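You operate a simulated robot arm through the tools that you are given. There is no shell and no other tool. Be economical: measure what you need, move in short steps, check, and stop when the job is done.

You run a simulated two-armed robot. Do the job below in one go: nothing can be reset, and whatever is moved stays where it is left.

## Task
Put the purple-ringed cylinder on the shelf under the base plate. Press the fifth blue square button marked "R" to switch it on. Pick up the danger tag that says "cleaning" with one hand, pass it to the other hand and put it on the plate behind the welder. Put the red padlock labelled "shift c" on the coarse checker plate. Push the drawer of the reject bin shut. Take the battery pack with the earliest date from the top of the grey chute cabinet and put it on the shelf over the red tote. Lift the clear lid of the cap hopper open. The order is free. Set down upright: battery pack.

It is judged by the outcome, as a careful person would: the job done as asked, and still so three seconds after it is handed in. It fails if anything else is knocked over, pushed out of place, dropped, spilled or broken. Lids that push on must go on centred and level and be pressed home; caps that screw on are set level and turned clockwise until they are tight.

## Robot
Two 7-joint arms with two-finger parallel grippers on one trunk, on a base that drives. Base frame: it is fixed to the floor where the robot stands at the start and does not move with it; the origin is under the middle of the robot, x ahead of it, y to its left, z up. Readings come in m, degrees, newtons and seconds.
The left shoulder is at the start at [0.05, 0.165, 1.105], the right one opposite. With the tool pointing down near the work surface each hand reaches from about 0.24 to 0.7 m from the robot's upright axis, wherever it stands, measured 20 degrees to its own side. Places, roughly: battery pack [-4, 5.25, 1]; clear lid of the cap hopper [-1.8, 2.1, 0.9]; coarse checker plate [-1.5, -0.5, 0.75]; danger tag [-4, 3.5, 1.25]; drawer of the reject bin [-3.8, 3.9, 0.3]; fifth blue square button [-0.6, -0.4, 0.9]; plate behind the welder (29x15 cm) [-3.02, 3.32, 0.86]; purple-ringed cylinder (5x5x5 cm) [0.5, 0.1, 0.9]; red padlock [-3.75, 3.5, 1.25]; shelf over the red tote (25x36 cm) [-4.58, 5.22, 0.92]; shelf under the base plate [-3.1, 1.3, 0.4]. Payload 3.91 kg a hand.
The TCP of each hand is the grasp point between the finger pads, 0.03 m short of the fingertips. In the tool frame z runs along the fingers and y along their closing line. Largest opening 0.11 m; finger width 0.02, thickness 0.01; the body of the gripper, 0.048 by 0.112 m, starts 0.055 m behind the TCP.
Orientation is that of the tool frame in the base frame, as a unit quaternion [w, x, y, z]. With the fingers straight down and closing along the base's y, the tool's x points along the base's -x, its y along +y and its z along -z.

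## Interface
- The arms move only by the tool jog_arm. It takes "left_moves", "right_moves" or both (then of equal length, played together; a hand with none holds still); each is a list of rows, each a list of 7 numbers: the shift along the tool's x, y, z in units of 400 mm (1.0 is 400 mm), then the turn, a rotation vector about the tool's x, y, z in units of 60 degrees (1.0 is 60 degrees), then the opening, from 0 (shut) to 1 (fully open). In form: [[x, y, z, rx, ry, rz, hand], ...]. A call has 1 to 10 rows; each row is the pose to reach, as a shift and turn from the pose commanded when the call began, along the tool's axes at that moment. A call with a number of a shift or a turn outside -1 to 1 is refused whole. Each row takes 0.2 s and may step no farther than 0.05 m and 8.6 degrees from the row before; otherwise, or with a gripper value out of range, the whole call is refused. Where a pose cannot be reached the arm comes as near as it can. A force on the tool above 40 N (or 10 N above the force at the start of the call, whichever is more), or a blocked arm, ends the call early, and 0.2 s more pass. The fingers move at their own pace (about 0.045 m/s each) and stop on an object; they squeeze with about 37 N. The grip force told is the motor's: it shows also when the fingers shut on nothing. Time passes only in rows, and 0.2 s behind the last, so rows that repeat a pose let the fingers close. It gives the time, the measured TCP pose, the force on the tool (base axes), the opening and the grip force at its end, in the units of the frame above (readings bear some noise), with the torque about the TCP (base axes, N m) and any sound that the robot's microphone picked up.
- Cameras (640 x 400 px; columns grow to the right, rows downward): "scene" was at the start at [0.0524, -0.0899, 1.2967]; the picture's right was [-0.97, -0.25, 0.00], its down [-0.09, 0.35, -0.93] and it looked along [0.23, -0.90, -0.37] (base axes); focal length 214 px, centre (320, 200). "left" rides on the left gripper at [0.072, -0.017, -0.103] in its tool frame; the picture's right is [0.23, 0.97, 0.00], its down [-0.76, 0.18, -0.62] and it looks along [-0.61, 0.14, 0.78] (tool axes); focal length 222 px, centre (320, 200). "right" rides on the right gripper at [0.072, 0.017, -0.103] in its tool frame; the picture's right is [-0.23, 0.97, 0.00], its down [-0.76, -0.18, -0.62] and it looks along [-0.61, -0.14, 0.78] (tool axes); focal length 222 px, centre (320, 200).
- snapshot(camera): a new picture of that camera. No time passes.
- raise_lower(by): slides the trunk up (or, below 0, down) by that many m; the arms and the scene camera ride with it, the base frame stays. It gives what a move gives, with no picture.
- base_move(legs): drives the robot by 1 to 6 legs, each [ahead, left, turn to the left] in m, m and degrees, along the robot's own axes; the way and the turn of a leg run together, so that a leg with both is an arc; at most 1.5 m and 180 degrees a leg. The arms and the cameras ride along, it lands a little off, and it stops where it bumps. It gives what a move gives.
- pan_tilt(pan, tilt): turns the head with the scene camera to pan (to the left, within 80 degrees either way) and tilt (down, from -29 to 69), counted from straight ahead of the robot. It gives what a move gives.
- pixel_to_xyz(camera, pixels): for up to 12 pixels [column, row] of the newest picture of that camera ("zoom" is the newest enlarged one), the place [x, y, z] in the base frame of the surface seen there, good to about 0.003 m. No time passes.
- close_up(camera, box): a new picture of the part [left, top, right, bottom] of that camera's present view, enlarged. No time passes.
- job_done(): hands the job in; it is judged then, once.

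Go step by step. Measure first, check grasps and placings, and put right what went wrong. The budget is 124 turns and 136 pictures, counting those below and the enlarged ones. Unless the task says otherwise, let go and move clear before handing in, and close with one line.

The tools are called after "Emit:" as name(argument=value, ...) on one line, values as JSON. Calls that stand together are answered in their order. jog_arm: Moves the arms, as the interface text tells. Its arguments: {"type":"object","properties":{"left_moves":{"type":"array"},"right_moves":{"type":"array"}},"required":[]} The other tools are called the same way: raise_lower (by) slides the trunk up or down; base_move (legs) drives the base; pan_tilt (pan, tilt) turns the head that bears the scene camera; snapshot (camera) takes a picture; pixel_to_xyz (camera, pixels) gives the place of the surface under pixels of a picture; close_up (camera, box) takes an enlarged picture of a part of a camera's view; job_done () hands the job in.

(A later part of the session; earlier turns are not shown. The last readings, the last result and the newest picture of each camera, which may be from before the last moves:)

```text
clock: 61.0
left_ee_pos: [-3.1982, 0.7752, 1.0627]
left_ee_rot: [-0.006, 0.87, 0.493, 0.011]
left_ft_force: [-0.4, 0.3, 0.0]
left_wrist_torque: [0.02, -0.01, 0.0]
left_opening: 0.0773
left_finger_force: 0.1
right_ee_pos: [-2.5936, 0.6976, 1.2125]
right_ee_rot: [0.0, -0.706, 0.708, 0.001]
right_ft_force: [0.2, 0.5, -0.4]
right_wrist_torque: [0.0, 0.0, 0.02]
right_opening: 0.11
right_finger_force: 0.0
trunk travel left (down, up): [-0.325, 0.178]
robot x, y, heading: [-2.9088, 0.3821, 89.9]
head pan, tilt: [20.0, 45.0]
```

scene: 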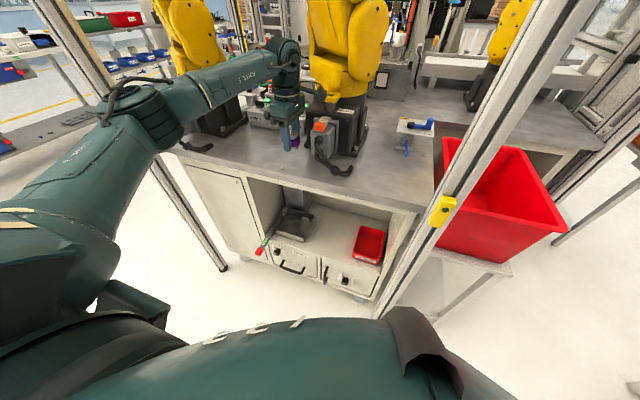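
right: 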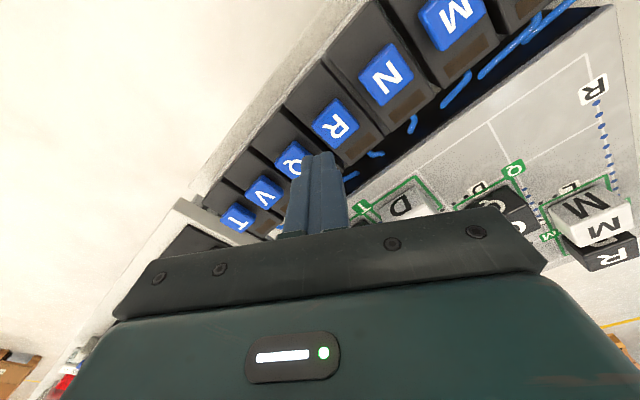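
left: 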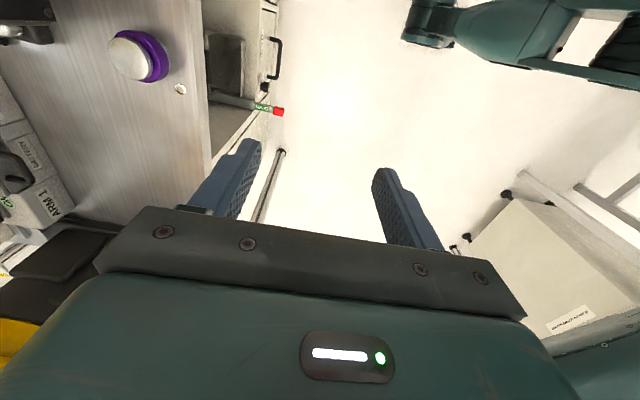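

Emit:
jog_arm(left_moves=[[0, 0, 0, 0, 0, -0.13, 0.7], [0, 0, 0, 0, 0, -0.26, 0.7], [0, 0, 0, 0, 0, -0.39, 0.7], [0, 0, 0, 0, 0, -0.515, 0.7]])

Emit:
jog_arm(left_moves=[[0, 0, 0, 0, 0.14, 0, 0.7], [0, 0, 0, 0, 0.28, 0, 0.7], [0, 0, 0, 0, 0.42, 0, 0.7], [0, 0, 0, 0, 0.56, 0, 0.7], [0, 0, 0, 0, 0.7, 0, 0.7], [0, 0, 0, 0, 0.84, 0, 0.7], [0, 0, 0, 0, 0.98, 0, 0.7]])

```text
clock: 62.0
left_ee_pos: [-3.1987, 0.7749, 1.063]
left_ee_rot: [-0.002, 0.707, 0.707, 0.011]
left_ft_force: [-0.1, 0.0, 0.1]
left_wrist_torque: [-0.02, 0.0, -0.01]
left_opening: 0.0769
left_finger_force: 0.0
right_ee_pos: [-2.5924, 0.6988, 1.2129]
right_ee_rot: [0.001, -0.706, 0.709, 0.002]
right_ft_force: [0.1, -0.1, 0.4]
right_wrist_torque: [-0.01, 0.0, 0.02]
right_opening: 0.1104
right_finger_force: 0.0
trunk travel left (down, up): [-0.325, 0.178]
robot x, y, heading: [-2.912, 0.3796, 89.8]
head pan, tilt: [20.0, 45.0]
```

```text
clock: 63.5
left_ee_pos: [-3.2087, 0.803, 1.0719]
left_ee_rot: [-0.348, 0.612, 0.613, 0.357]
left_ft_force: [0.0, -0.2, -0.9]
left_wrist_torque: [-0.01, 0.02, -0.03]
left_opening: 0.0769
left_finger_force: 0.1
left hand out of reach, approached as far as the arm can: row 6, 7
right_ee_pos: [-2.5918, 0.6986, 1.2133]
right_ee_rot: [0.0, -0.706, 0.708, 0.001]
right_ft_force: [0.0, -0.2, -0.3]
right_wrist_torque: [-0.01, 0.01, -0.02]
right_opening: 0.11
right_finger_force: 0.0
trunk travel left (down, up): [-0.325, 0.178]
robot x, y, heading: [-2.9145, 0.381, 89.6]
head pan, tilt: [20.0, 45.0]
```

Pitch at ~60°, limited by being close in. Move forward and down while finishing the pitch.

Emit:
jog_arm(left_moves=[[-0.02, 0, 0.1, 0, 0, 0, 0.7], [-0.04, 0, 0.2, 0, 0.12, 0, 0.7], [-0.06, 0, 0.3, 0, 0.24, 0, 0.7], [-0.067, 0, 0.385, 0, 0.36, 0, 0.7], [-0.067, 0, 0.385, 0, 0.5, 0, 0.7]])

```text
clock: 64.8
left_ee_pos: [-3.1683, 0.8978, 1.0232]
left_ee_rot: [-0.41, 0.592, 0.523, 0.456]
left_ft_force: [-1.0, 0.8, 0.0]
left_wrist_torque: [0.02, -0.03, 0.0]
left_opening: 0.077
left_finger_force: 0.1
left hand out of reach, approached as far as the arm can: row 3, 4, 5
right_ee_pos: [-2.592, 0.6988, 1.2145]
right_ee_rot: [0.0, -0.705, 0.709, 0.001]
right_ft_force: [-0.1, -0.3, -0.6]
right_wrist_torque: [0.0, 0.02, 0.02]
right_opening: 0.1098
right_finger_force: 0.1
trunk travel left (down, up): [-0.325, 0.178]
robot x, y, heading: [-2.9158, 0.3816, 89.6]
head pan, tilt: [20.0, 45.0]
```

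A 60° pitch is enough: the pads stay vertical, so the cylinder can be gripped upright. Correct the roll to that orientation and lower a bit.

Emit:
jog_arm(left_moves=[[-0.057, -0.021, 0.012, 0.032, -0.087, -0.018, 0.7], [-0.115, -0.042, 0.024, 0.064, -0.175, -0.035, 0.7], [-0.172, -0.063, 0.036, 0.096, -0.262, -0.053, 0.7], [-0.172, -0.063, 0.036, 0.096, -0.262, -0.053, 0.7]])

```text
clock: 65.8
left_ee_pos: [-3.1941, 0.8968, 0.9511]
left_ee_rot: [-0.351, 0.612, 0.614, 0.355]
left_ft_force: [0.0, -0.2, -0.2]
left_wrist_torque: [-0.02, -0.01, 0.01]
left_opening: 0.077
left_finger_force: 0.1
right_ee_pos: [-2.5921, 0.6986, 1.2138]
right_ee_rot: [0.0, -0.706, 0.708, 0.001]
right_ft_force: [-0.7, -0.8, -0.5]
right_wrist_torque: [-0.01, 0.01, 0.01]
right_opening: 0.1102
right_finger_force: 0.0
trunk travel left (down, up): [-0.325, 0.178]
robot x, y, heading: [-2.9114, 0.3821, 90.0]
head pan, tilt: [20.0, 45.0]
```

Emit:
base_move(legs=[[0.12, 0, 0]])

Emit:
snapshot(camera="left")

Emit:
pixel_to_xyz(camera="left", pixels=[[320, 100], [320, 110], [320, 120], [320, 130], [320, 90]])

```text
clock: 67.0
left_ee_pos: [-3.1944, 1.014, 0.9528]
left_ee_rot: [-0.35, 0.612, 0.614, 0.355]
left_ft_force: [-0.2, 0.2, -0.2]
left_wrist_torque: [-0.01, 0.03, -0.01]
left_opening: 0.0768
left_finger_force: 0.1
right_ee_pos: [-2.5925, 0.8161, 1.2131]
right_ee_rot: [-0.001, -0.705, 0.709, 0.001]
right_ft_force: [0.0, -0.7, 0.1]
right_wrist_torque: [-0.02, 0.0, 0.0]
right_opening: 0.1101
right_finger_force: 0.0
trunk travel left (down, up): [-0.325, 0.178]
robot x, y, heading: [-2.9106, 0.4965, 89.8]
head pan, tilt: [20.0, 45.0]
```

```text
106 pictures are left
```

left: 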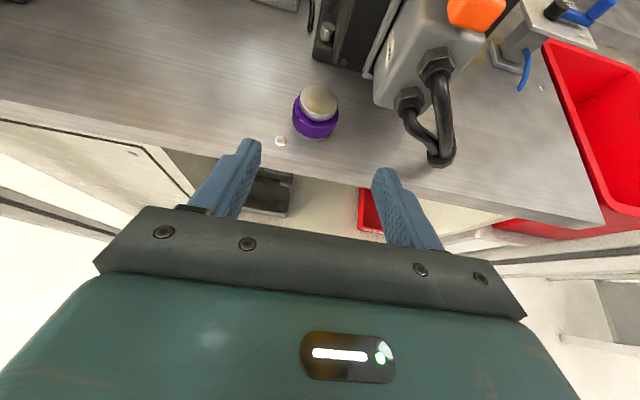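

```text
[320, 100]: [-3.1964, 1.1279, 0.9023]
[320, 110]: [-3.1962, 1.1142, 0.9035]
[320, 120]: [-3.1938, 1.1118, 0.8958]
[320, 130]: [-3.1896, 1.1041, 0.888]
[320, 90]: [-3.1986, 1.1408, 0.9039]
```

Aligned; approach along the tool axis 0.126 m and close.

Emit:
jog_arm(left_moves=[[0.002, 0, 0.1, 0, 0, 0, 0.7], [0.004, 0, 0.2, 0, 0, 0, 0.7], [0.005, 0, 0.27, 0, 0, 0, 0.7], [0.005, 0, 0.312, 0, 0, 0, 0.7], [0.005, 0, 0.312, 0, 0, 0, 0], [0.005, 0, 0.312, 0, 0, 0, 0], [0.005, 0, 0.312, 0, 0, 0, 0], [0.005, 0, 0.312, 0, 0, 0, 0]])

Emit:
snapshot(camera="left")

```text
clock: 68.8
left_ee_pos: [-3.1926, 1.1237, 0.8915]
left_ee_rot: [-0.352, 0.611, 0.614, 0.355]
left_ft_force: [0.2, -0.4, -1.4]
left_wrist_torque: [-0.03, 0.02, -0.01]
left_opening: 0.0465
left_finger_force: 37.1
right_ee_pos: [-2.5928, 0.8152, 1.2133]
right_ee_rot: [0.0, -0.706, 0.708, 0.002]
right_ft_force: [0.2, 1.3, 0.2]
right_wrist_torque: [0.01, -0.02, 0.0]
right_opening: 0.1102
right_finger_force: 0.1
trunk travel left (down, up): [-0.325, 0.178]
robot x, y, heading: [-2.9142, 0.4998, 89.8]
head pan, tilt: [20.0, 45.0]
```

```text
105 pictures are left
```

left: 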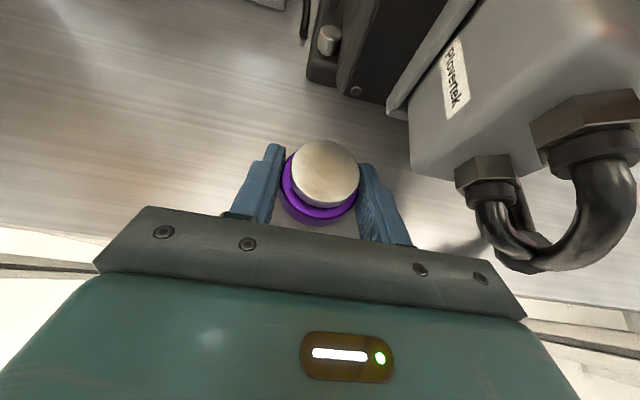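

Gripped firmly and upright. Lift 3 cm, then back the base out.

Emit:
jog_arm(left_moves=[[0.033, 0, -0.019, 0, 0, 0, 0], [0.065, 0, -0.0375, 0, 0, 0, 0]])

Emit:
base_move(legs=[[-0.2, 0, 0]])

Emit:
raise_lower(by=-0.32)

Emit:
pan_tilt(pan=20, tilt=30)

Emit:
snapshot(camera="scene")

```text
clock: 69.4
left_ee_pos: [-3.1929, 1.1229, 0.9202]
left_ee_rot: [-0.35, 0.612, 0.614, 0.354]
left_ft_force: [0.4, -0.2, -1.1]
left_wrist_torque: [-0.02, 0.01, -0.02]
left_opening: 0.0465
left_finger_force: 36.7
right_ee_pos: [-2.5921, 0.8161, 1.2132]
right_ee_rot: [0.001, -0.706, 0.708, 0.001]
right_ft_force: [0.0, -0.1, 0.7]
right_wrist_torque: [-0.02, 0.0, -0.02]
right_opening: 0.1101
right_finger_force: 0.1
trunk travel left (down, up): [-0.325, 0.178]
robot x, y, heading: [-2.9101, 0.4985, 89.8]
head pan, tilt: [20.0, 45.0]
```

```text
clock: 71.0
left_ee_pos: [-3.1941, 0.9271, 0.9207]
left_ee_rot: [-0.351, 0.612, 0.614, 0.355]
left_ft_force: [-0.2, 0.2, -1.5]
left_wrist_torque: [-0.03, 0.01, 0.0]
left_opening: 0.0465
left_finger_force: 37.3
right_ee_pos: [-2.5937, 0.6172, 1.2125]
right_ee_rot: [0.0, -0.706, 0.709, 0.001]
right_ft_force: [0.0, -0.5, -0.2]
right_wrist_torque: [-0.04, 0.01, -0.01]
right_opening: 0.1098
right_finger_force: 0.0
trunk travel left (down, up): [-0.325, 0.178]
robot x, y, heading: [-2.9114, 0.3017, 89.8]
head pan, tilt: [20.0, 45.0]
```

```text
clock: 74.1
left_ee_pos: [-3.1919, 0.9272, 0.6006]
left_ee_rot: [-0.351, 0.611, 0.614, 0.354]
left_ft_force: [-0.4, -0.3, -0.7]
left_wrist_torque: [-0.04, 0.01, 0.02]
left_opening: 0.0464
left_finger_force: 37.3
right_ee_pos: [-2.5933, 0.6177, 0.8939]
right_ee_rot: [-0.001, -0.705, 0.709, 0.001]
right_ft_force: [0.1, 1.4, 0.7]
right_wrist_torque: [-0.04, -0.01, -0.01]
right_opening: 0.1099
right_finger_force: 0.1
trunk travel left (down, up): [-0.005, 0.498]
robot x, y, heading: [-2.9103, 0.3045, 89.9]
head pan, tilt: [20.0, 45.0]
```

```text
clock: 74.9
left_ee_pos: [-3.1922, 0.9273, 0.6001]
left_ee_rot: [-0.351, 0.611, 0.615, 0.354]
left_ft_force: [0.3, -0.9, -1.3]
left_wrist_torque: [0.0, -0.02, 0.0]
left_opening: 0.0465
left_finger_force: 37.0
right_ee_pos: [-2.5924, 0.6193, 0.894]
right_ee_rot: [0.0, -0.706, 0.708, 0.001]
right_ft_force: [0.1, 0.0, 0.4]
right_wrist_torque: [0.0, 0.0, 0.0]
right_opening: 0.11
right_finger_force: 0.0
trunk travel left (down, up): [-0.005, 0.498]
robot x, y, heading: [-2.91, 0.2994, 89.9]
head pan, tilt: [20.0, 30.0]
```

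```text
104 pictures are left
```

scene: 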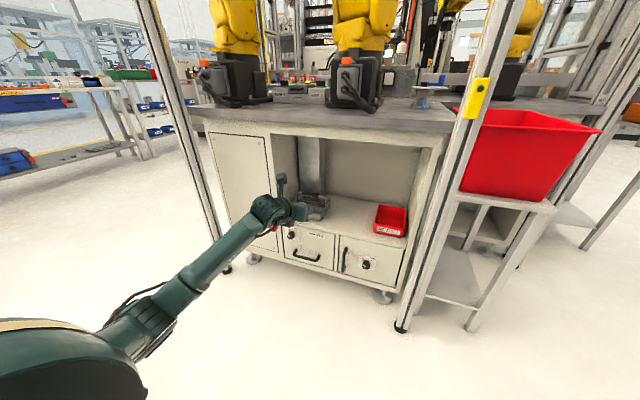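

Lower the hand in front of the opening and shift to x −3.09; measure the tray edges too.

Emit:
pixel_to_xyz(camera="scene", pixels=[[375, 228], [378, 207], [328, 208], [330, 200], [345, 218], [355, 205], [360, 225], [345, 260]])

Emit:
jog_arm(left_moves=[[-0.06, 0.055, 0.035, 0, 0, 0, 0], [-0.12, 0.11, 0.07, 0, 0, 0, 0], [-0.18, 0.165, 0.105, 0, 0, 0, 0], [-0.24, 0.22, 0.14, 0, 0, 0, 0], [-0.281, 0.255, 0.1625, 0, 0, 0, 0]])

```text
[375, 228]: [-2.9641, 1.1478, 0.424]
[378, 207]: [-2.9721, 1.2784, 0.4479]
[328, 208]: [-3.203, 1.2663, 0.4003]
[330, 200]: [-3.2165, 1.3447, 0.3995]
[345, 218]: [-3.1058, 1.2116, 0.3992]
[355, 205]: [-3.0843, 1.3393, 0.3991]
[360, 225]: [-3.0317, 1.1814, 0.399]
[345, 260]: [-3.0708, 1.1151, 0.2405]
```

```text
clock: 76.1
left_ee_pos: [-3.1626, 0.9265, 0.5643]
left_ee_rot: [-0.35, 0.612, 0.614, 0.354]
left_ft_force: [-0.2, -0.7, -1.2]
left_wrist_torque: [-0.03, 0.03, 0.03]
left_opening: 0.0464
left_finger_force: 36.6
left hand out of reach, approached as far as the arm can: row 2, 3, 4, 5
right_ee_pos: [-2.5938, 0.6178, 0.8935]
right_ee_rot: [0.0, -0.706, 0.708, 0.001]
right_ft_force: [-0.2, 0.2, -1.1]
right_wrist_torque: [-0.01, 0.03, 0.0]
right_opening: 0.1099
right_finger_force: 0.1
trunk travel left (down, up): [-0.005, 0.498]
robot x, y, heading: [-2.9093, 0.3001, 89.8]
head pan, tilt: [20.0, 30.0]
```

Limited; try a pure descent from here.

Emit:
jog_arm(left_moves=[[-0.1, 0, 0.057, 0, 0, 0, 0], [-0.2, 0, 0.115, 0, 0, 0, 0], [-0.29, 0, 0.1675, 0, 0, 0, 0]])

```text
clock: 76.9
left_ee_pos: [-3.1823, 0.9237, 0.5416]
left_ee_rot: [-0.348, 0.613, 0.614, 0.355]
left_ft_force: [-0.6, 0.3, -0.5]
left_wrist_torque: [-0.02, 0.01, 0.03]
left_opening: 0.0465
left_finger_force: 37.2
left hand out of reach, approached as far as the arm can: row 1, 2, 3
right_ee_pos: [-2.593, 0.6205, 0.8943]
right_ee_rot: [-0.001, -0.705, 0.709, 0.002]
right_ft_force: [-0.1, -0.9, 0.4]
right_wrist_torque: [0.01, 0.0, -0.01]
right_opening: 0.1103
right_finger_force: 0.0
trunk travel left (down, up): [-0.005, 0.498]
robot x, y, heading: [-2.9061, 0.3013, 90.0]
head pan, tilt: [20.0, 30.0]
```

Wrist limit; extending farther may relax it. Back the base 0.1 m and try moving forward-down.

Emit:
base_move(legs=[[-0.1, 0, 0]])

Emit:
jog_arm(left_moves=[[-0.03, 0, 0.11, 0, 0, 0, 0], [-0.06, 0, 0.22, 0, 0, 0, 0], [-0.0915, 0, 0.3415, 0, 0, 0, 0]])

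```text
clock: 78.0
left_ee_pos: [-3.1804, 0.8271, 0.5409]
left_ee_rot: [-0.348, 0.614, 0.613, 0.355]
left_ft_force: [0.5, 0.2, -0.8]
left_wrist_torque: [-0.03, 0.03, -0.02]
left_opening: 0.0464
left_finger_force: 37.2
right_ee_pos: [-2.591, 0.5199, 0.8921]
right_ee_rot: [-0.001, -0.705, 0.709, 0.001]
right_ft_force: [0.1, -1.3, 0.0]
right_wrist_torque: [0.01, -0.04, -0.01]
right_opening: 0.11
right_finger_force: 0.0
trunk travel left (down, up): [-0.005, 0.498]
robot x, y, heading: [-2.9135, 0.2035, 89.5]
head pan, tilt: [20.0, 30.0]
```

```text
refused: row 3 steps farther than a row can; nothing moved
```

Emit:
jog_arm(left_moves=[[-0.03, 0, 0.11, 0, 0, 0, 0], [-0.06, 0, 0.22, 0, 0, 0, 0], [-0.09, 0, 0.325, 0, 0, 0, 0]])

```text
clock: 78.8
left_ee_pos: [-3.1942, 0.9139, 0.4377]
left_ee_rot: [-0.346, 0.615, 0.612, 0.357]
left_ft_force: [-0.6, 1.0, -1.1]
left_wrist_torque: [0.01, -0.03, -0.02]
left_opening: 0.0464
left_finger_force: 37.3
left hand out of reach, approached as far as the arm can: row 1, 2, 3
right_ee_pos: [-2.593, 0.5194, 0.8926]
right_ee_rot: [0.0, -0.704, 0.71, 0.002]
right_ft_force: [-0.9, -0.7, 0.8]
right_wrist_torque: [0.02, -0.01, 0.02]
right_opening: 0.1101
right_finger_force: 0.0
trunk travel left (down, up): [-0.005, 0.498]
robot x, y, heading: [-2.9105, 0.2034, 89.8]
head pan, tilt: [20.0, 30.0]
```

Now z 0.438, bottom ~7 mm above shelf level. Raise 1 cm, drive right 0.10 and ahead 0.15, then check.

Emit:
raise_lower(by=0.012)

Emit:
base_move(legs=[[0, -0.1, 0], [0.14, 0, 0]])

Emit:
snapshot(camera="scene")

Emit:
snapshot(camera="left")

```text
clock: 79.4
left_ee_pos: [-3.1953, 0.9141, 0.451]
left_ee_rot: [-0.346, 0.615, 0.613, 0.355]
left_ft_force: [0.1, -0.5, -1.7]
left_wrist_torque: [0.0, 0.02, -0.04]
left_opening: 0.0462
left_finger_force: 37.0
right_ee_pos: [-2.5929, 0.5186, 0.9064]
right_ee_rot: [0.0, -0.705, 0.709, 0.002]
right_ft_force: [0.6, -0.4, 0.4]
right_wrist_torque: [0.01, 0.02, 0.02]
right_opening: 0.1098
right_finger_force: 0.0
trunk travel left (down, up): [-0.017, 0.486]
robot x, y, heading: [-2.9131, 0.2013, 89.8]
head pan, tilt: [20.0, 30.0]
```

```text
clock: 81.9
left_ee_pos: [-3.0958, 1.0521, 0.4504]
left_ee_rot: [-0.347, 0.614, 0.613, 0.356]
left_ft_force: [0.1, 0.2, -1.0]
left_wrist_torque: [-0.02, 0.04, 0.01]
left_opening: 0.0464
left_finger_force: 37.3
right_ee_pos: [-2.4923, 0.6582, 0.9054]
right_ee_rot: [0.0, -0.705, 0.709, 0.002]
right_ft_force: [0.3, 0.5, -0.1]
right_wrist_torque: [0.03, -0.01, 0.04]
right_opening: 0.1098
right_finger_force: 0.1
trunk travel left (down, up): [-0.017, 0.486]
robot x, y, heading: [-2.8089, 0.3432, 89.9]
head pan, tilt: [20.0, 30.0]
```

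```text
103 pictures are left
```

scene: 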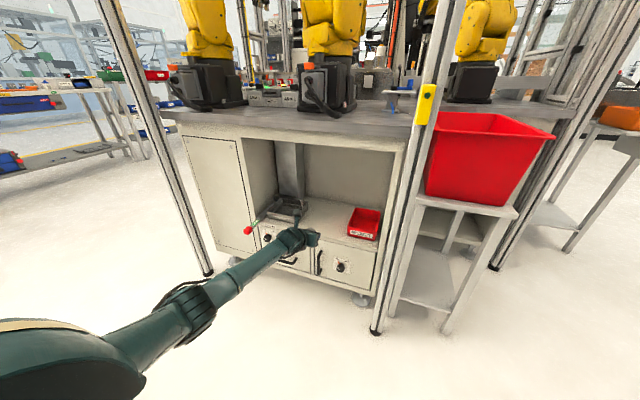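

```text
102 pictures are left
```

left: 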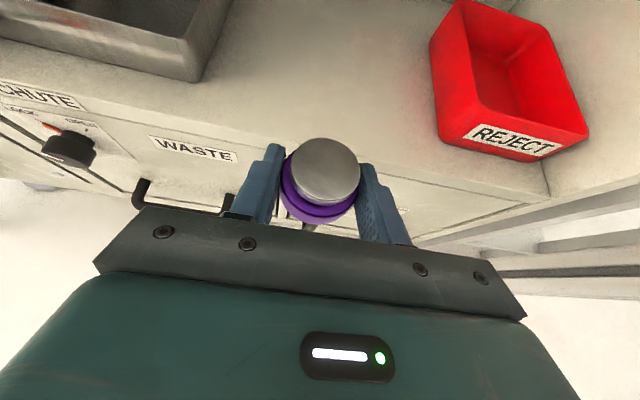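

Clear way in. Drive ahead 0.13 m so the cylinder is at y≈1.185.

Emit:
base_move(legs=[[0.13, 0, 0]])

Emit:
raise_lower(by=-0.016)

Emit:
snapshot(camera="left")

```text
clock: 83.2
left_ee_pos: [-3.095, 1.1829, 0.4501]
left_ee_rot: [-0.346, 0.615, 0.613, 0.355]
left_ft_force: [0.7, -0.4, -0.6]
left_wrist_torque: [-0.01, 0.01, 0.01]
left_opening: 0.0465
left_finger_force: 37.0
right_ee_pos: [-2.4918, 0.7905, 0.9064]
right_ee_rot: [0.0, -0.705, 0.709, 0.001]
right_ft_force: [0.5, 0.3, -0.8]
right_wrist_torque: [0.02, 0.02, 0.02]
right_opening: 0.1098
right_finger_force: 0.0
trunk travel left (down, up): [-0.017, 0.486]
robot x, y, heading: [-2.809, 0.4734, 89.8]
head pan, tilt: [20.0, 30.0]
```

```text
clock: 83.8
left_ee_pos: [-3.0951, 1.1843, 0.434]
left_ee_rot: [-0.346, 0.615, 0.614, 0.354]
left_ft_force: [-0.3, -0.2, -1.1]
left_wrist_torque: [0.01, 0.0, 0.0]
left_opening: 0.0466
left_finger_force: 37.0
right_ee_pos: [-2.4924, 0.7914, 0.8889]
right_ee_rot: [0.0, -0.706, 0.708, 0.001]
right_ft_force: [-0.5, 0.8, 0.1]
right_wrist_torque: [-0.01, 0.01, 0.01]
right_opening: 0.1101
right_finger_force: 0.1
trunk travel left (down, up): [-0.001, 0.502]
robot x, y, heading: [-2.8108, 0.4717, 89.6]
head pan, tilt: [20.0, 30.0]
```

```text
101 pictures are left
```

left: 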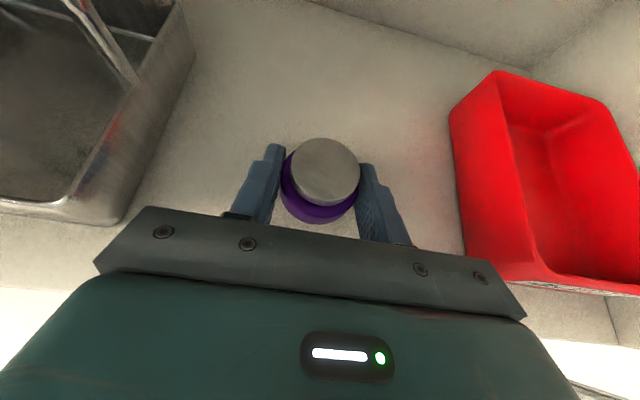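

Gap ~4 mm. Lower a touch and open slowly.

Emit:
jog_arm(left_moves=[[-0.008, 0, 0.005, 0, 0, 0, 0], [-0.008, 0, 0.005, 0, 0, 0, 0.45], [-0.008, 0, 0.005, 0, 0, 0, 0.55], [-0.008, 0, 0.005, 0, 0, 0, 0.7], [-0.008, 0, 0.005, 0, 0, 0, 0.7]])

Emit:
snapshot(camera="left")

```text
clock: 85.0
left_ee_pos: [-3.0949, 1.1832, 0.4289]
left_ee_rot: [-0.346, 0.615, 0.613, 0.355]
left_ft_force: [-0.7, -0.2, -0.2]
left_wrist_torque: [0.01, -0.01, 0.01]
left_opening: 0.077
left_finger_force: 0.0
right_ee_pos: [-2.4914, 0.7889, 0.8897]
right_ee_rot: [0.0, -0.706, 0.708, 0.001]
right_ft_force: [-0.5, -0.9, -0.2]
right_wrist_torque: [0.02, -0.01, 0.03]
right_opening: 0.1098
right_finger_force: 0.1
trunk travel left (down, up): [-0.001, 0.502]
robot x, y, heading: [-2.812, 0.476, 89.8]
head pan, tilt: [20.0, 30.0]
```

```text
100 pictures are left
```

left: 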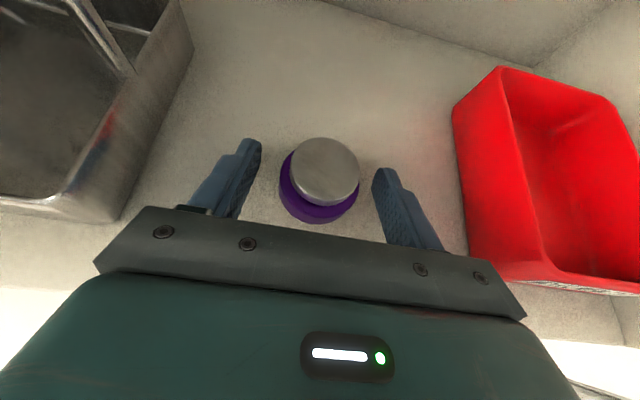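

Released and standing. Raise 1 cm, back out, raise the trunk, and look.

Emit:
raise_lower(by=0.008)

Emit:
base_move(legs=[[-0.3, 0, 0]])

Emit:
raise_lower(by=0.32)

Emit:
close_up(camera="scene", box=[160, 100, 480, 300])

```text
clock: 85.6
left_ee_pos: [-3.0946, 1.1821, 0.4371]
left_ee_rot: [-0.346, 0.615, 0.614, 0.354]
left_ft_force: [0.3, 0.0, -0.6]
left_wrist_torque: [0.0, 0.0, -0.05]
left_opening: 0.077
left_finger_force: 0.0
right_ee_pos: [-2.491, 0.7898, 0.8979]
right_ee_rot: [0.0, -0.705, 0.709, 0.002]
right_ft_force: [1.0, 0.7, 1.0]
right_wrist_torque: [0.01, -0.01, 0.0]
right_opening: 0.1101
right_finger_force: 0.1
trunk travel left (down, up): [-0.009, 0.494]
robot x, y, heading: [-2.8121, 0.4756, 89.8]
head pan, tilt: [20.0, 30.0]
```

```text
clock: 87.6
left_ee_pos: [-3.0982, 0.8831, 0.4381]
left_ee_rot: [-0.346, 0.614, 0.614, 0.354]
left_ft_force: [-0.1, 0.1, -0.2]
left_wrist_torque: [-0.03, 0.01, -0.01]
left_opening: 0.077
left_finger_force: 0.1
right_ee_pos: [-2.4938, 0.4927, 0.8972]
right_ee_rot: [0.001, -0.706, 0.708, 0.002]
right_ft_force: [-0.1, -0.1, 0.0]
right_wrist_torque: [-0.03, -0.01, 0.01]
right_opening: 0.1101
right_finger_force: 0.1
trunk travel left (down, up): [-0.009, 0.494]
robot x, y, heading: [-2.8104, 0.1709, 89.9]
head pan, tilt: [20.0, 30.0]
```

```text
clock: 90.8
left_ee_pos: [-3.0979, 0.883, 0.7579]
left_ee_rot: [-0.346, 0.614, 0.614, 0.354]
left_ft_force: [0.4, 0.7, -0.3]
left_wrist_torque: [-0.05, 0.01, 0.01]
left_opening: 0.077
left_finger_force: 0.0
right_ee_pos: [-2.4928, 0.4922, 1.2174]
right_ee_rot: [0.0, -0.707, 0.708, 0.001]
right_ft_force: [-0.5, -0.1, 0.1]
right_wrist_torque: [-0.01, 0.0, 0.01]
right_opening: 0.1101
right_finger_force: 0.1
trunk travel left (down, up): [-0.329, 0.174]
robot x, y, heading: [-2.8126, 0.1692, 89.9]
head pan, tilt: [20.0, 30.0]
```

```text
2.00 times, centred on (320, 200) of scene
```

zoom: 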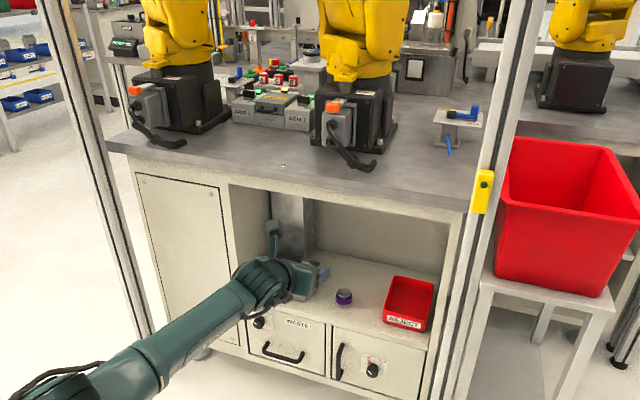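

Cylinder stands on the shelf. Fold the left arm back to a downward pose near the robot.

Emit:
jog_arm(left_moves=[[0.034, 0.02, -0.092, 0, -0.1, 0, 0.7], [0.067, 0.04, -0.183, 0, -0.2, 0, 0.7], [0.1, 0.06, -0.275, 0, -0.3, 0, 0.7], [0.135, 0.08, -0.366, 0, -0.4, 0, 0.7], [0.168, 0.1, -0.458, 0, -0.5, 0, 0.7], [0.2, 0.12, -0.55, 0, -0.6, 0, 0.7], [0.236, 0.14, -0.64, 0, -0.7, 0, 0.7], [0.27, 0.16, -0.733, 0, -0.8, 0, 1], [0.3, 0.18, -0.825, 0, -0.9, 0, 1], [0.337, 0.2, -0.916, 0, -1.0, 0, 1]])

Emit:
pan_tilt(pan=-60, tilt=15)

Emit:
snapshot(camera="scene")

```text
clock: 93.0
left_ee_pos: [-3.024, 0.6361, 1.0596]
left_ee_rot: [0.008, 0.709, 0.706, -0.001]
left_ft_force: [-0.2, -0.1, -0.2]
left_wrist_torque: [0.0, -0.03, 0.0]
left_opening: 0.11
left_finger_force: 0.1
right_ee_pos: [-2.4925, 0.4926, 1.2188]
right_ee_rot: [0.0, -0.707, 0.708, 0.001]
right_ft_force: [0.9, -0.6, 0.2]
right_wrist_torque: [0.0, 0.01, -0.03]
right_opening: 0.1099
right_finger_force: 0.0
trunk travel left (down, up): [-0.329, 0.174]
robot x, y, heading: [-2.811, 0.1736, 89.9]
head pan, tilt: [20.0, 30.0]
```

```text
clock: 94.5
left_ee_pos: [-3.0236, 0.6381, 1.0607]
left_ee_rot: [0.007, 0.709, 0.705, 0.001]
left_ft_force: [0.0, 0.7, 0.1]
left_wrist_torque: [-0.02, -0.04, 0.01]
left_opening: 0.11
left_finger_force: 0.0
right_ee_pos: [-2.4936, 0.4918, 1.2166]
right_ee_rot: [0.001, -0.707, 0.707, 0.001]
right_ft_force: [-0.2, 0.4, -0.7]
right_wrist_torque: [0.01, -0.06, 0.01]
right_opening: 0.11
right_finger_force: 0.1
trunk travel left (down, up): [-0.329, 0.174]
robot x, y, heading: [-2.8163, 0.1739, 90.1]
head pan, tilt: [-60.0, 15.0]
```

```text
98 pictures are left
```

scene: 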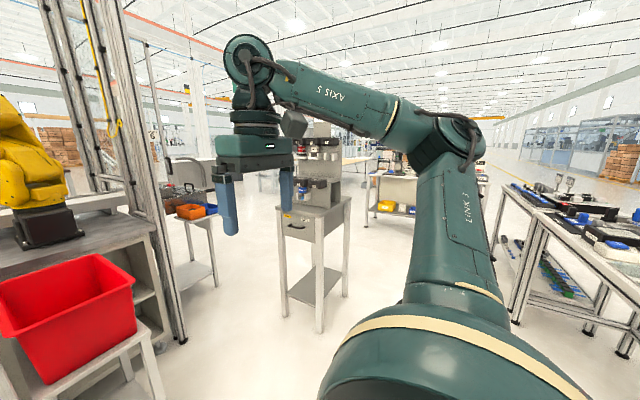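

Measure obstacles around the stand to plan the way to the hopper.

Emit:
pixel_to_xyz(camera="scene", pixels=[[365, 235], [415, 210], [320, 330], [345, 293], [283, 285], [215, 285], [185, 340], [330, 250], [190, 190], [400, 300], [190, 165]])

Emit:
close_up(camera="scene", box=[140, 120, 460, 320])

```text
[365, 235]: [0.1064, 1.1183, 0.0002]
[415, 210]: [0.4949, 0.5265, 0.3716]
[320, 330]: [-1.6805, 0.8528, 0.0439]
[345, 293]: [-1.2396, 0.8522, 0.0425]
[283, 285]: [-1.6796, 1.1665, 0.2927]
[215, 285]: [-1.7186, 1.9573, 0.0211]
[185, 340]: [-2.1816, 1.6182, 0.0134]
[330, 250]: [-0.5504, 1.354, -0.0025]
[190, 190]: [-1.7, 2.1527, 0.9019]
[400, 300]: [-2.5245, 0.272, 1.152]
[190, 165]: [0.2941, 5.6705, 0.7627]
```

```text
2.00 times, centred on (300, 220) of scene
```

zoom: 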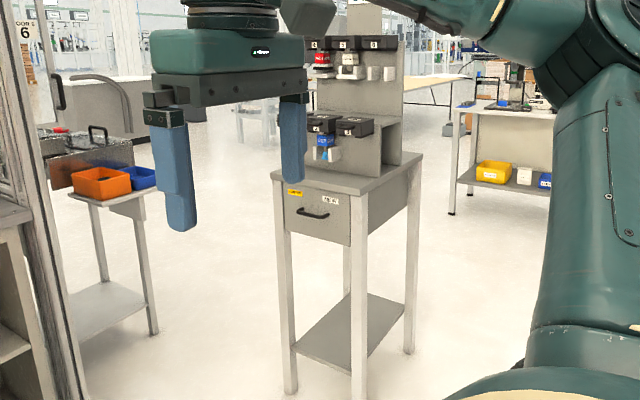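

Floor at (−0.6,1.4) is free. Drive right to x≈−0.7, then ahead to y≈2.1, and turn left to face the hopper.

Emit:
base_move(legs=[[0, -1.1, 0], [0, -1.0, 0], [1.0, 0, 0], [0.95, 0, 0], [0, 0, 88]])

Emit:
pan_tilt(pan=0, tilt=20)

Emit:
snapshot(camera="scene")

```text
clock: 126.2
left_ee_pos: [-1.1647, 1.9196, 1.0615]
left_ee_rot: [0.005, 0.022, 1.0, 0.005]
left_ft_force: [-0.1, 0.2, 1.1]
left_wrist_torque: [0.03, -0.02, 0.0]
left_opening: 0.1099
left_finger_force: 0.1
right_ee_pos: [-0.999, 2.4439, 1.2174]
right_ee_rot: [0.001, 1.0, -0.021, 0.0]
right_ft_force: [-0.7, -0.4, -0.3]
right_wrist_torque: [-0.01, -0.02, 0.03]
right_opening: 0.1101
right_finger_force: 0.0
trunk travel left (down, up): [-0.329, 0.174]
robot x, y, heading: [-0.6949, 2.1151, 177.7]
head pan, tilt: [-60.0, 15.0]
```

```text
clock: 127.5
left_ee_pos: [-1.1649, 1.9179, 1.0619]
left_ee_rot: [0.005, 0.022, 1.0, 0.005]
left_ft_force: [-0.1, 0.4, 0.1]
left_wrist_torque: [-0.01, -0.01, 0.01]
left_opening: 0.1101
left_finger_force: 0.1
right_ee_pos: [-0.9996, 2.4435, 1.2192]
right_ee_rot: [0.001, 1.0, -0.021, -0.001]
right_ft_force: [-0.1, 0.1, -0.5]
right_wrist_torque: [0.03, 0.01, -0.05]
right_opening: 0.11
right_finger_force: 0.0
trunk travel left (down, up): [-0.329, 0.174]
robot x, y, heading: [-0.6897, 2.1151, 177.7]
head pan, tilt: [0.0, 20.0]
```

```text
96 pictures are left
```

scene: 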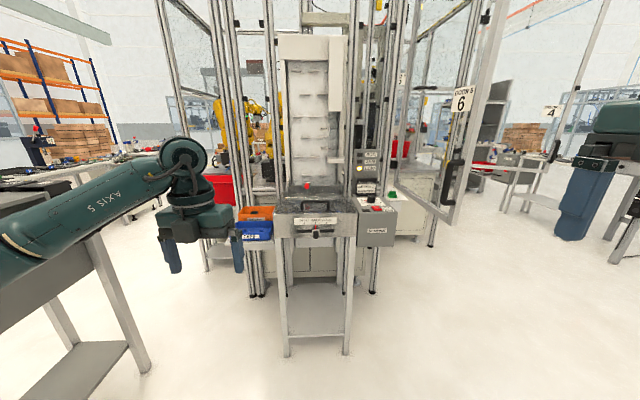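

Emit:
close_up(camera="scene", box=[230, 170, 420, 290])

Emit:
pixel_to_xyz(camera="zoom", pixels=[[290, 120], [290, 110], [290, 140], [290, 160], [290, 190], [290, 210], [200, 115], [400, 115], [290, 80], [290, 180], [255, 50], [500, 150]])

```text
3.33 times, centred on (325, 230) of scene
```

zoom: 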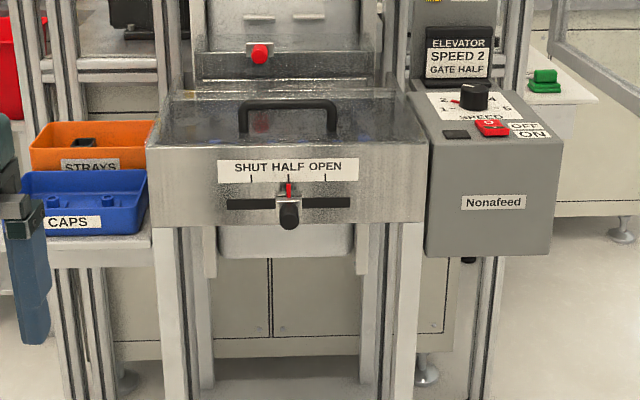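

```text
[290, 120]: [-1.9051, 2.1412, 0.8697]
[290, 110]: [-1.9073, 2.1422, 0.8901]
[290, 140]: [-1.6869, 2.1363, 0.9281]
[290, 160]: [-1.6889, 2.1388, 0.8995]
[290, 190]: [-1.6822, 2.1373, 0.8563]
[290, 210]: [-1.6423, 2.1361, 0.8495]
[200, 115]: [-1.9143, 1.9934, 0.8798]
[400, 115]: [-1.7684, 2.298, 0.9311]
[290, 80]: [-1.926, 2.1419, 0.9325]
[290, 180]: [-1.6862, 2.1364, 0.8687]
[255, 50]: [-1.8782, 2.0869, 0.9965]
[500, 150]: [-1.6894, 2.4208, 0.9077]
```

Emit:
pixel_to_xyz(camera="zoom", pixels=[[290, 104], [270, 104], [310, 103], [243, 118], [335, 118], [243, 130], [335, 130], [288, 92], [220, 90], [260, 55], [180, 140], [290, 146]])

Emit:
close_up(camera="scene", box=[270, 170, 370, 232])

```text
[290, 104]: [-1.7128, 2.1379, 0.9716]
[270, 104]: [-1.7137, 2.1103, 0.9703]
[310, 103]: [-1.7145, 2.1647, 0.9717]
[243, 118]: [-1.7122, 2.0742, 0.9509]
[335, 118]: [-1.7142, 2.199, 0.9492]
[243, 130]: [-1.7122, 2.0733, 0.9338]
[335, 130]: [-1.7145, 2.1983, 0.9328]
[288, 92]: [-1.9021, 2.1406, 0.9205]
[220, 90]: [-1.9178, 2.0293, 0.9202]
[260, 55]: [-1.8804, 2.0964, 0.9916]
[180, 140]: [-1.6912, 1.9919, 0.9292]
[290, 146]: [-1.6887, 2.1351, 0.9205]
```

```text
6.40 times, centred on (320, 201) of scene
```

zoom: 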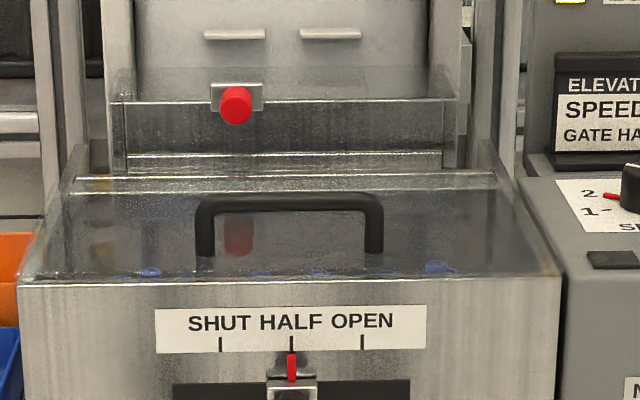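

Handle bar is at x −1.713, y 2.073–2.198, top z 0.972. Check the hinge line and the red knob behind.

Emit:
pixel_to_xyz(camera="zoom", pixels=[[90, 183], [480, 180], [490, 150], [85, 160], [235, 105], [215, 95], [290, 110], [290, 155], [290, 170], [120, 90], [450, 90], [30, 270]])

Emit:
base_move(legs=[[0.4, 0, 2]])

Emit:
pan_tilt(pan=0, tilt=35)

Emit:
snapshot(camera="scene")

```text
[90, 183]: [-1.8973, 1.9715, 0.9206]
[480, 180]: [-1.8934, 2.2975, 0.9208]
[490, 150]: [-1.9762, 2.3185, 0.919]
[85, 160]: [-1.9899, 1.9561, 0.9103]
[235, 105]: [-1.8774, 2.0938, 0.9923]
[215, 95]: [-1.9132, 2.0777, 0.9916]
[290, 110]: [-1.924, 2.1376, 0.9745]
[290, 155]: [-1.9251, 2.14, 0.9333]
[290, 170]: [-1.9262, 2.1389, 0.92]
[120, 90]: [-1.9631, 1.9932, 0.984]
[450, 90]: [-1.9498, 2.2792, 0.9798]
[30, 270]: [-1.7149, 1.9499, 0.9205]
```

```text
clock: 130.0
left_ee_pos: [-1.5505, 1.9108, 1.0612]
left_ee_rot: [0.005, 0.003, 1.0, 0.005]
left_ft_force: [-0.6, 0.0, -0.1]
left_wrist_torque: [0.01, -0.02, 0.0]
left_opening: 0.1103
left_finger_force: 0.1
right_ee_pos: [-1.4041, 2.4396, 1.2176]
right_ee_rot: [0.001, 1.0, -0.001, -0.001]
right_ft_force: [-0.5, -0.4, 0.3]
right_wrist_torque: [0.04, -0.02, -0.02]
right_opening: 0.1096
right_finger_force: 0.1
trunk travel left (down, up): [-0.329, 0.174]
robot x, y, heading: [-1.0856, 2.1231, 180.0]
head pan, tilt: [0.0, 20.0]
```

```text
clock: 130.8
left_ee_pos: [-1.5501, 1.9097, 1.0618]
left_ee_rot: [0.005, 0.003, 1.0, 0.005]
left_ft_force: [-0.8, 0.3, -0.2]
left_wrist_torque: [0.0, 0.0, -0.02]
left_opening: 0.1101
left_finger_force: 0.1
right_ee_pos: [-1.4041, 2.4398, 1.2181]
right_ee_rot: [0.002, 1.0, -0.001, -0.001]
right_ft_force: [-0.3, -0.4, -0.2]
right_wrist_torque: [0.02, -0.02, -0.01]
right_opening: 0.1099
right_finger_force: 0.1
trunk travel left (down, up): [-0.329, 0.174]
robot x, y, heading: [-1.0882, 2.1245, 179.9]
head pan, tilt: [0.0, 35.0]
```

```text
93 pictures are left
```

scene: 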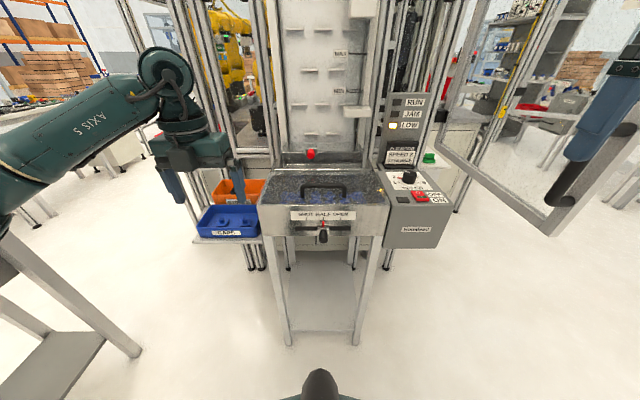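

Emit:
close_up(camera="scene", box=[250, 130, 410, 230])

Emit:
pixel_to_xyz(camera="scene", pixels=[[325, 186], [305, 188], [346, 188], [310, 154], [320, 170], [320, 160], [322, 195]])

```text
4.00 times, centred on (330, 180) of scene
```

zoom: 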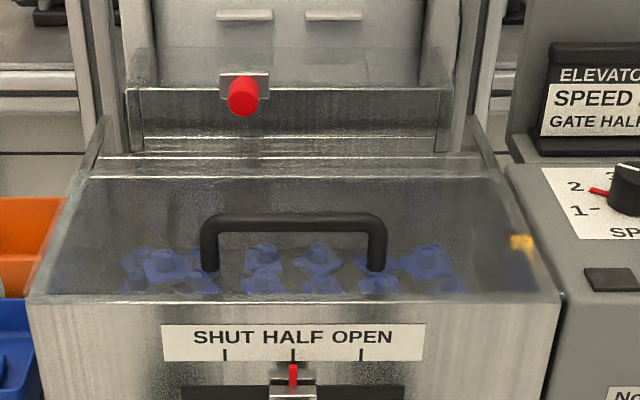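

```text
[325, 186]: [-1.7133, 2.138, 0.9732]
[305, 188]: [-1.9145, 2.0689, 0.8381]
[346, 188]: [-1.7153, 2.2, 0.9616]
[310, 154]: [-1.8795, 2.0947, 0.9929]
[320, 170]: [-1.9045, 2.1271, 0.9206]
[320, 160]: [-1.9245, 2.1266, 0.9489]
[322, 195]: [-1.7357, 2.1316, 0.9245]
```

Lid hinge is near x −1.895 and the handle is clear. I'll drive closer and turn the left hand so it closes along x over the handle.

Emit:
base_move(legs=[[0.12, -0.15, 0]])

Emit:
jog_arm(left_moves=[[0.015, 0.027, 0, 0, 0, 0.14, 0.6], [0.03, 0.054, 0, 0, 0, 0.28, 0.6], [0.045, 0.081, 0, 0, 0, 0.42, 0.6], [0.06, 0.108, 0, 0, 0, 0.56, 0.6], [0.075, 0.135, 0, 0, 0, 0.7, 0.6], [0.09, 0.162, 0, 0, 0, 0.84, 0.6], [0.1075, 0.19, 0, 0, 0, 0.98, 0.6]])

Emit:
jog_arm(left_moves=[[0, 0, 0, 0, 0, 0.13, 0.5], [0, 0, 0, 0, 0, 0.26, 0.4], [0, 0, 0, 0, 0, 0.39, 0.4], [0, 0, 0, 0, 0, 0.52, 0.4]])

Emit:
snapshot(camera="scene")

Emit:
snapshot(camera="left")

```text
clock: 132.7
left_ee_pos: [-1.6701, 2.0588, 1.0614]
left_ee_rot: [0.005, 0.003, 1.0, 0.005]
left_ft_force: [-0.8, 0.0, -0.3]
left_wrist_torque: [-0.01, -0.01, 0.01]
left_opening: 0.1102
left_finger_force: 0.0
right_ee_pos: [-1.5243, 2.5889, 1.218]
right_ee_rot: [0.001, 1.0, -0.001, 0.0]
right_ft_force: [-0.4, 0.2, 0.1]
right_wrist_torque: [-0.04, -0.02, -0.01]
right_opening: 0.1101
right_finger_force: 0.0
trunk travel left (down, up): [-0.329, 0.174]
robot x, y, heading: [-1.2049, 2.272, 180.1]
head pan, tilt: [0.0, 35.0]
```

```text
clock: 134.3
left_ee_pos: [-1.7127, 2.1343, 1.0616]
left_ee_rot: [0.002, 0.493, 0.87, 0.007]
left_ft_force: [-0.3, 0.0, -0.3]
left_wrist_torque: [0.01, -0.01, -0.03]
left_opening: 0.0661
left_finger_force: 0.1
right_ee_pos: [-1.5245, 2.5896, 1.2174]
right_ee_rot: [0.001, 1.0, -0.001, -0.001]
right_ft_force: [0.7, 0.2, -0.9]
right_wrist_torque: [0.02, -0.01, 0.01]
right_opening: 0.1099
right_finger_force: 0.1
trunk travel left (down, up): [-0.329, 0.174]
robot x, y, heading: [-1.2043, 2.272, 179.8]
head pan, tilt: [0.0, 35.0]
```

```text
clock: 135.3
left_ee_pos: [-1.7126, 2.1337, 1.0621]
left_ee_rot: [0.0, 0.709, 0.705, 0.007]
left_ft_force: [-0.2, 0.3, 0.6]
left_wrist_torque: [0.03, 0.0, -0.01]
left_opening: 0.0443
left_finger_force: 0.0
right_ee_pos: [-1.5242, 2.5895, 1.2186]
right_ee_rot: [0.0, 1.0, -0.001, -0.001]
right_ft_force: [0.3, -0.2, 0.4]
right_wrist_torque: [0.03, 0.01, 0.02]
right_opening: 0.1096
right_finger_force: 0.1
trunk travel left (down, up): [-0.329, 0.174]
robot x, y, heading: [-1.206, 2.2711, 179.8]
head pan, tilt: [0.0, 35.0]
```

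```text
91 pictures are left
```

scene: 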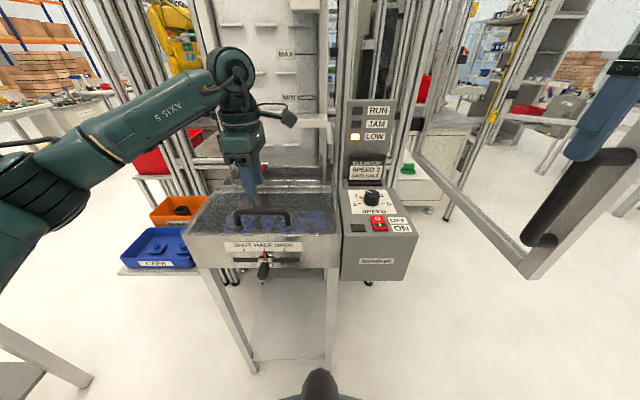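

```text
90 pictures are left
```

left: 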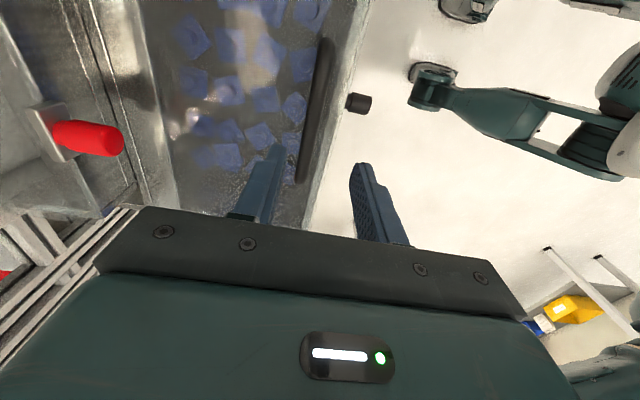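

Fingers straddle the handle. Descend to z 0.976 and close.

Emit:
jog_arm(left_moves=[[0, 0, 0.1, 0, 0, 0, 0.4], [0, 0, 0.18, 0, 0, 0, 0.4], [0, 0, 0.215, 0, 0, 0, 0.4], [0, 0, 0.215, 0, 0, 0, 0], [0, 0, 0.215, 0, 0, 0, 0], [0, 0, 0.215, 0, 0, 0, 0]])

```text
clock: 136.8
left_ee_pos: [-1.7196, 2.1371, 0.9755]
left_ee_rot: [-0.007, 0.706, 0.708, 0.003]
left_ft_force: [-15.4, 2.7, -5.5]
left_wrist_torque: [-0.09, 0.3, -0.1]
left_opening: 0.0136
left_finger_force: 45.3
right_ee_pos: [-1.5272, 2.5904, 1.2174]
right_ee_rot: [0.0, 1.0, -0.001, 0.0]
right_ft_force: [0.7, 0.8, -0.5]
right_wrist_torque: [0.01, 0.0, 0.05]
right_opening: 0.1102
right_finger_force: 0.0
trunk travel left (down, up): [-0.329, 0.174]
robot x, y, heading: [-1.2097, 2.2719, 179.7]
head pan, tilt: [0.0, 35.0]
stopped in row 6 (left hand): the force on the tool passed its limit at 42 N (the readings are from after the stop); the commanded pose is now the measured one
```

Handle gripped. Follow the hinge arc to about 40°.

Emit:
jog_arm(left_moves=[[0, -0.01, -0.037, 0, 0, 0, 0], [0, -0.024, -0.075, 0, 0, 0, 0], [0, -0.041, -0.11, 0, 0, 0, 0], [0, -0.061, -0.1445, 0, 0, 0, 0], [0, -0.109, -0.2065, 0, 0, 0, 0], [0, -0.167, -0.2595, 0, 0, 0, 0]])

Emit:
snapshot(camera="scene")

```text
clock: 138.2
left_ee_pos: [-1.7859, 2.1355, 1.0768]
left_ee_rot: [-0.002, 0.706, 0.708, 0.008]
left_ft_force: [-18.6, 5.5, -31.4]
left_wrist_torque: [-0.03, 0.26, -0.49]
left_opening: 0.014
left_finger_force: 45.0
right_ee_pos: [-1.5312, 2.5896, 1.2166]
right_ee_rot: [0.001, 1.0, -0.001, 0.002]
right_ft_force: [-0.4, -0.6, 0.2]
right_wrist_torque: [-0.01, 0.01, 0.0]
right_opening: 0.1102
right_finger_force: 0.0
trunk travel left (down, up): [-0.329, 0.174]
robot x, y, heading: [-1.2056, 2.2745, 179.9]
head pan, tilt: [0.0, 35.0]
```

```text
89 pictures are left
```

scene: 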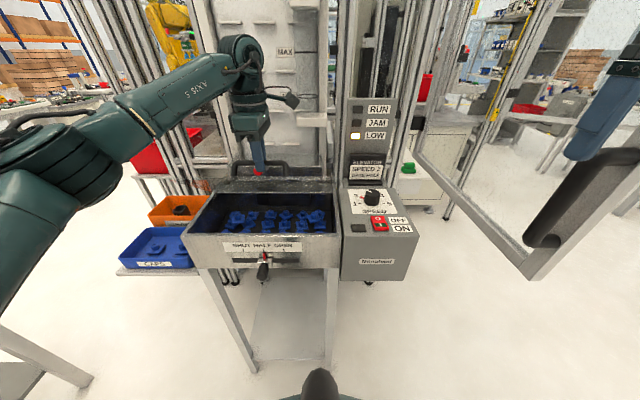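

Opening well; the force points to the hinge so I'll tighten the radius 1 cm and continue to ~70°.

Emit:
jog_arm(left_moves=[[0, -0.035, -0.003, 0, 0, 0, 0], [0, -0.078, -0.02, 0, 0, 0, 0], [0, -0.112, -0.036, 0, 0, 0, 0], [0, -0.147, -0.0475, 0, 0, 0, 0], [0, -0.183, -0.057, 0, 0, 0, 0], [0, -0.219, -0.063, 0, 0, 0, 0]])

Emit:
close_up(camera="scene", box=[170, 110, 360, 260])

```text
clock: 139.6
left_ee_pos: [-1.8365, 2.1354, 1.1009]
left_ee_rot: [-0.006, 0.708, 0.706, 0.004]
left_ft_force: [-0.1, 9.3, -5.6]
left_wrist_torque: [0.95, -0.01, -0.37]
left_opening: 0.0138
left_finger_force: 45.4
left hand out of reach, approached as far as the arm can: row 4, 5, 6
right_ee_pos: [-1.5267, 2.5905, 1.218]
right_ee_rot: [0.001, 1.0, 0.0, -0.001]
right_ft_force: [0.7, -0.6, 0.3]
right_wrist_torque: [-0.02, -0.01, 0.02]
right_opening: 0.1101
right_finger_force: 0.1
trunk travel left (down, up): [-0.329, 0.174]
robot x, y, heading: [-1.2095, 2.2746, 180.0]
head pan, tilt: [0.0, 35.0]
```

```text
2.67 times, centred on (265, 185) of scene
```

zoom: 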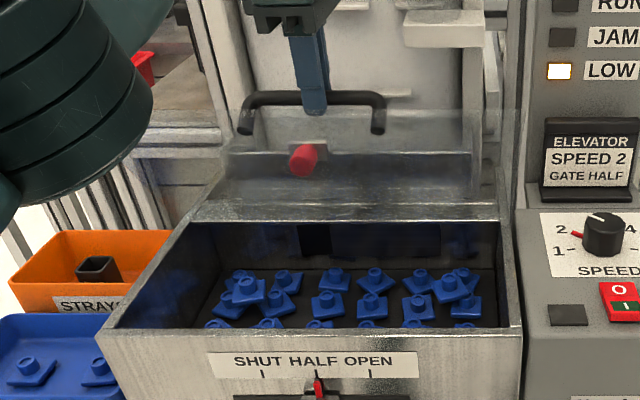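

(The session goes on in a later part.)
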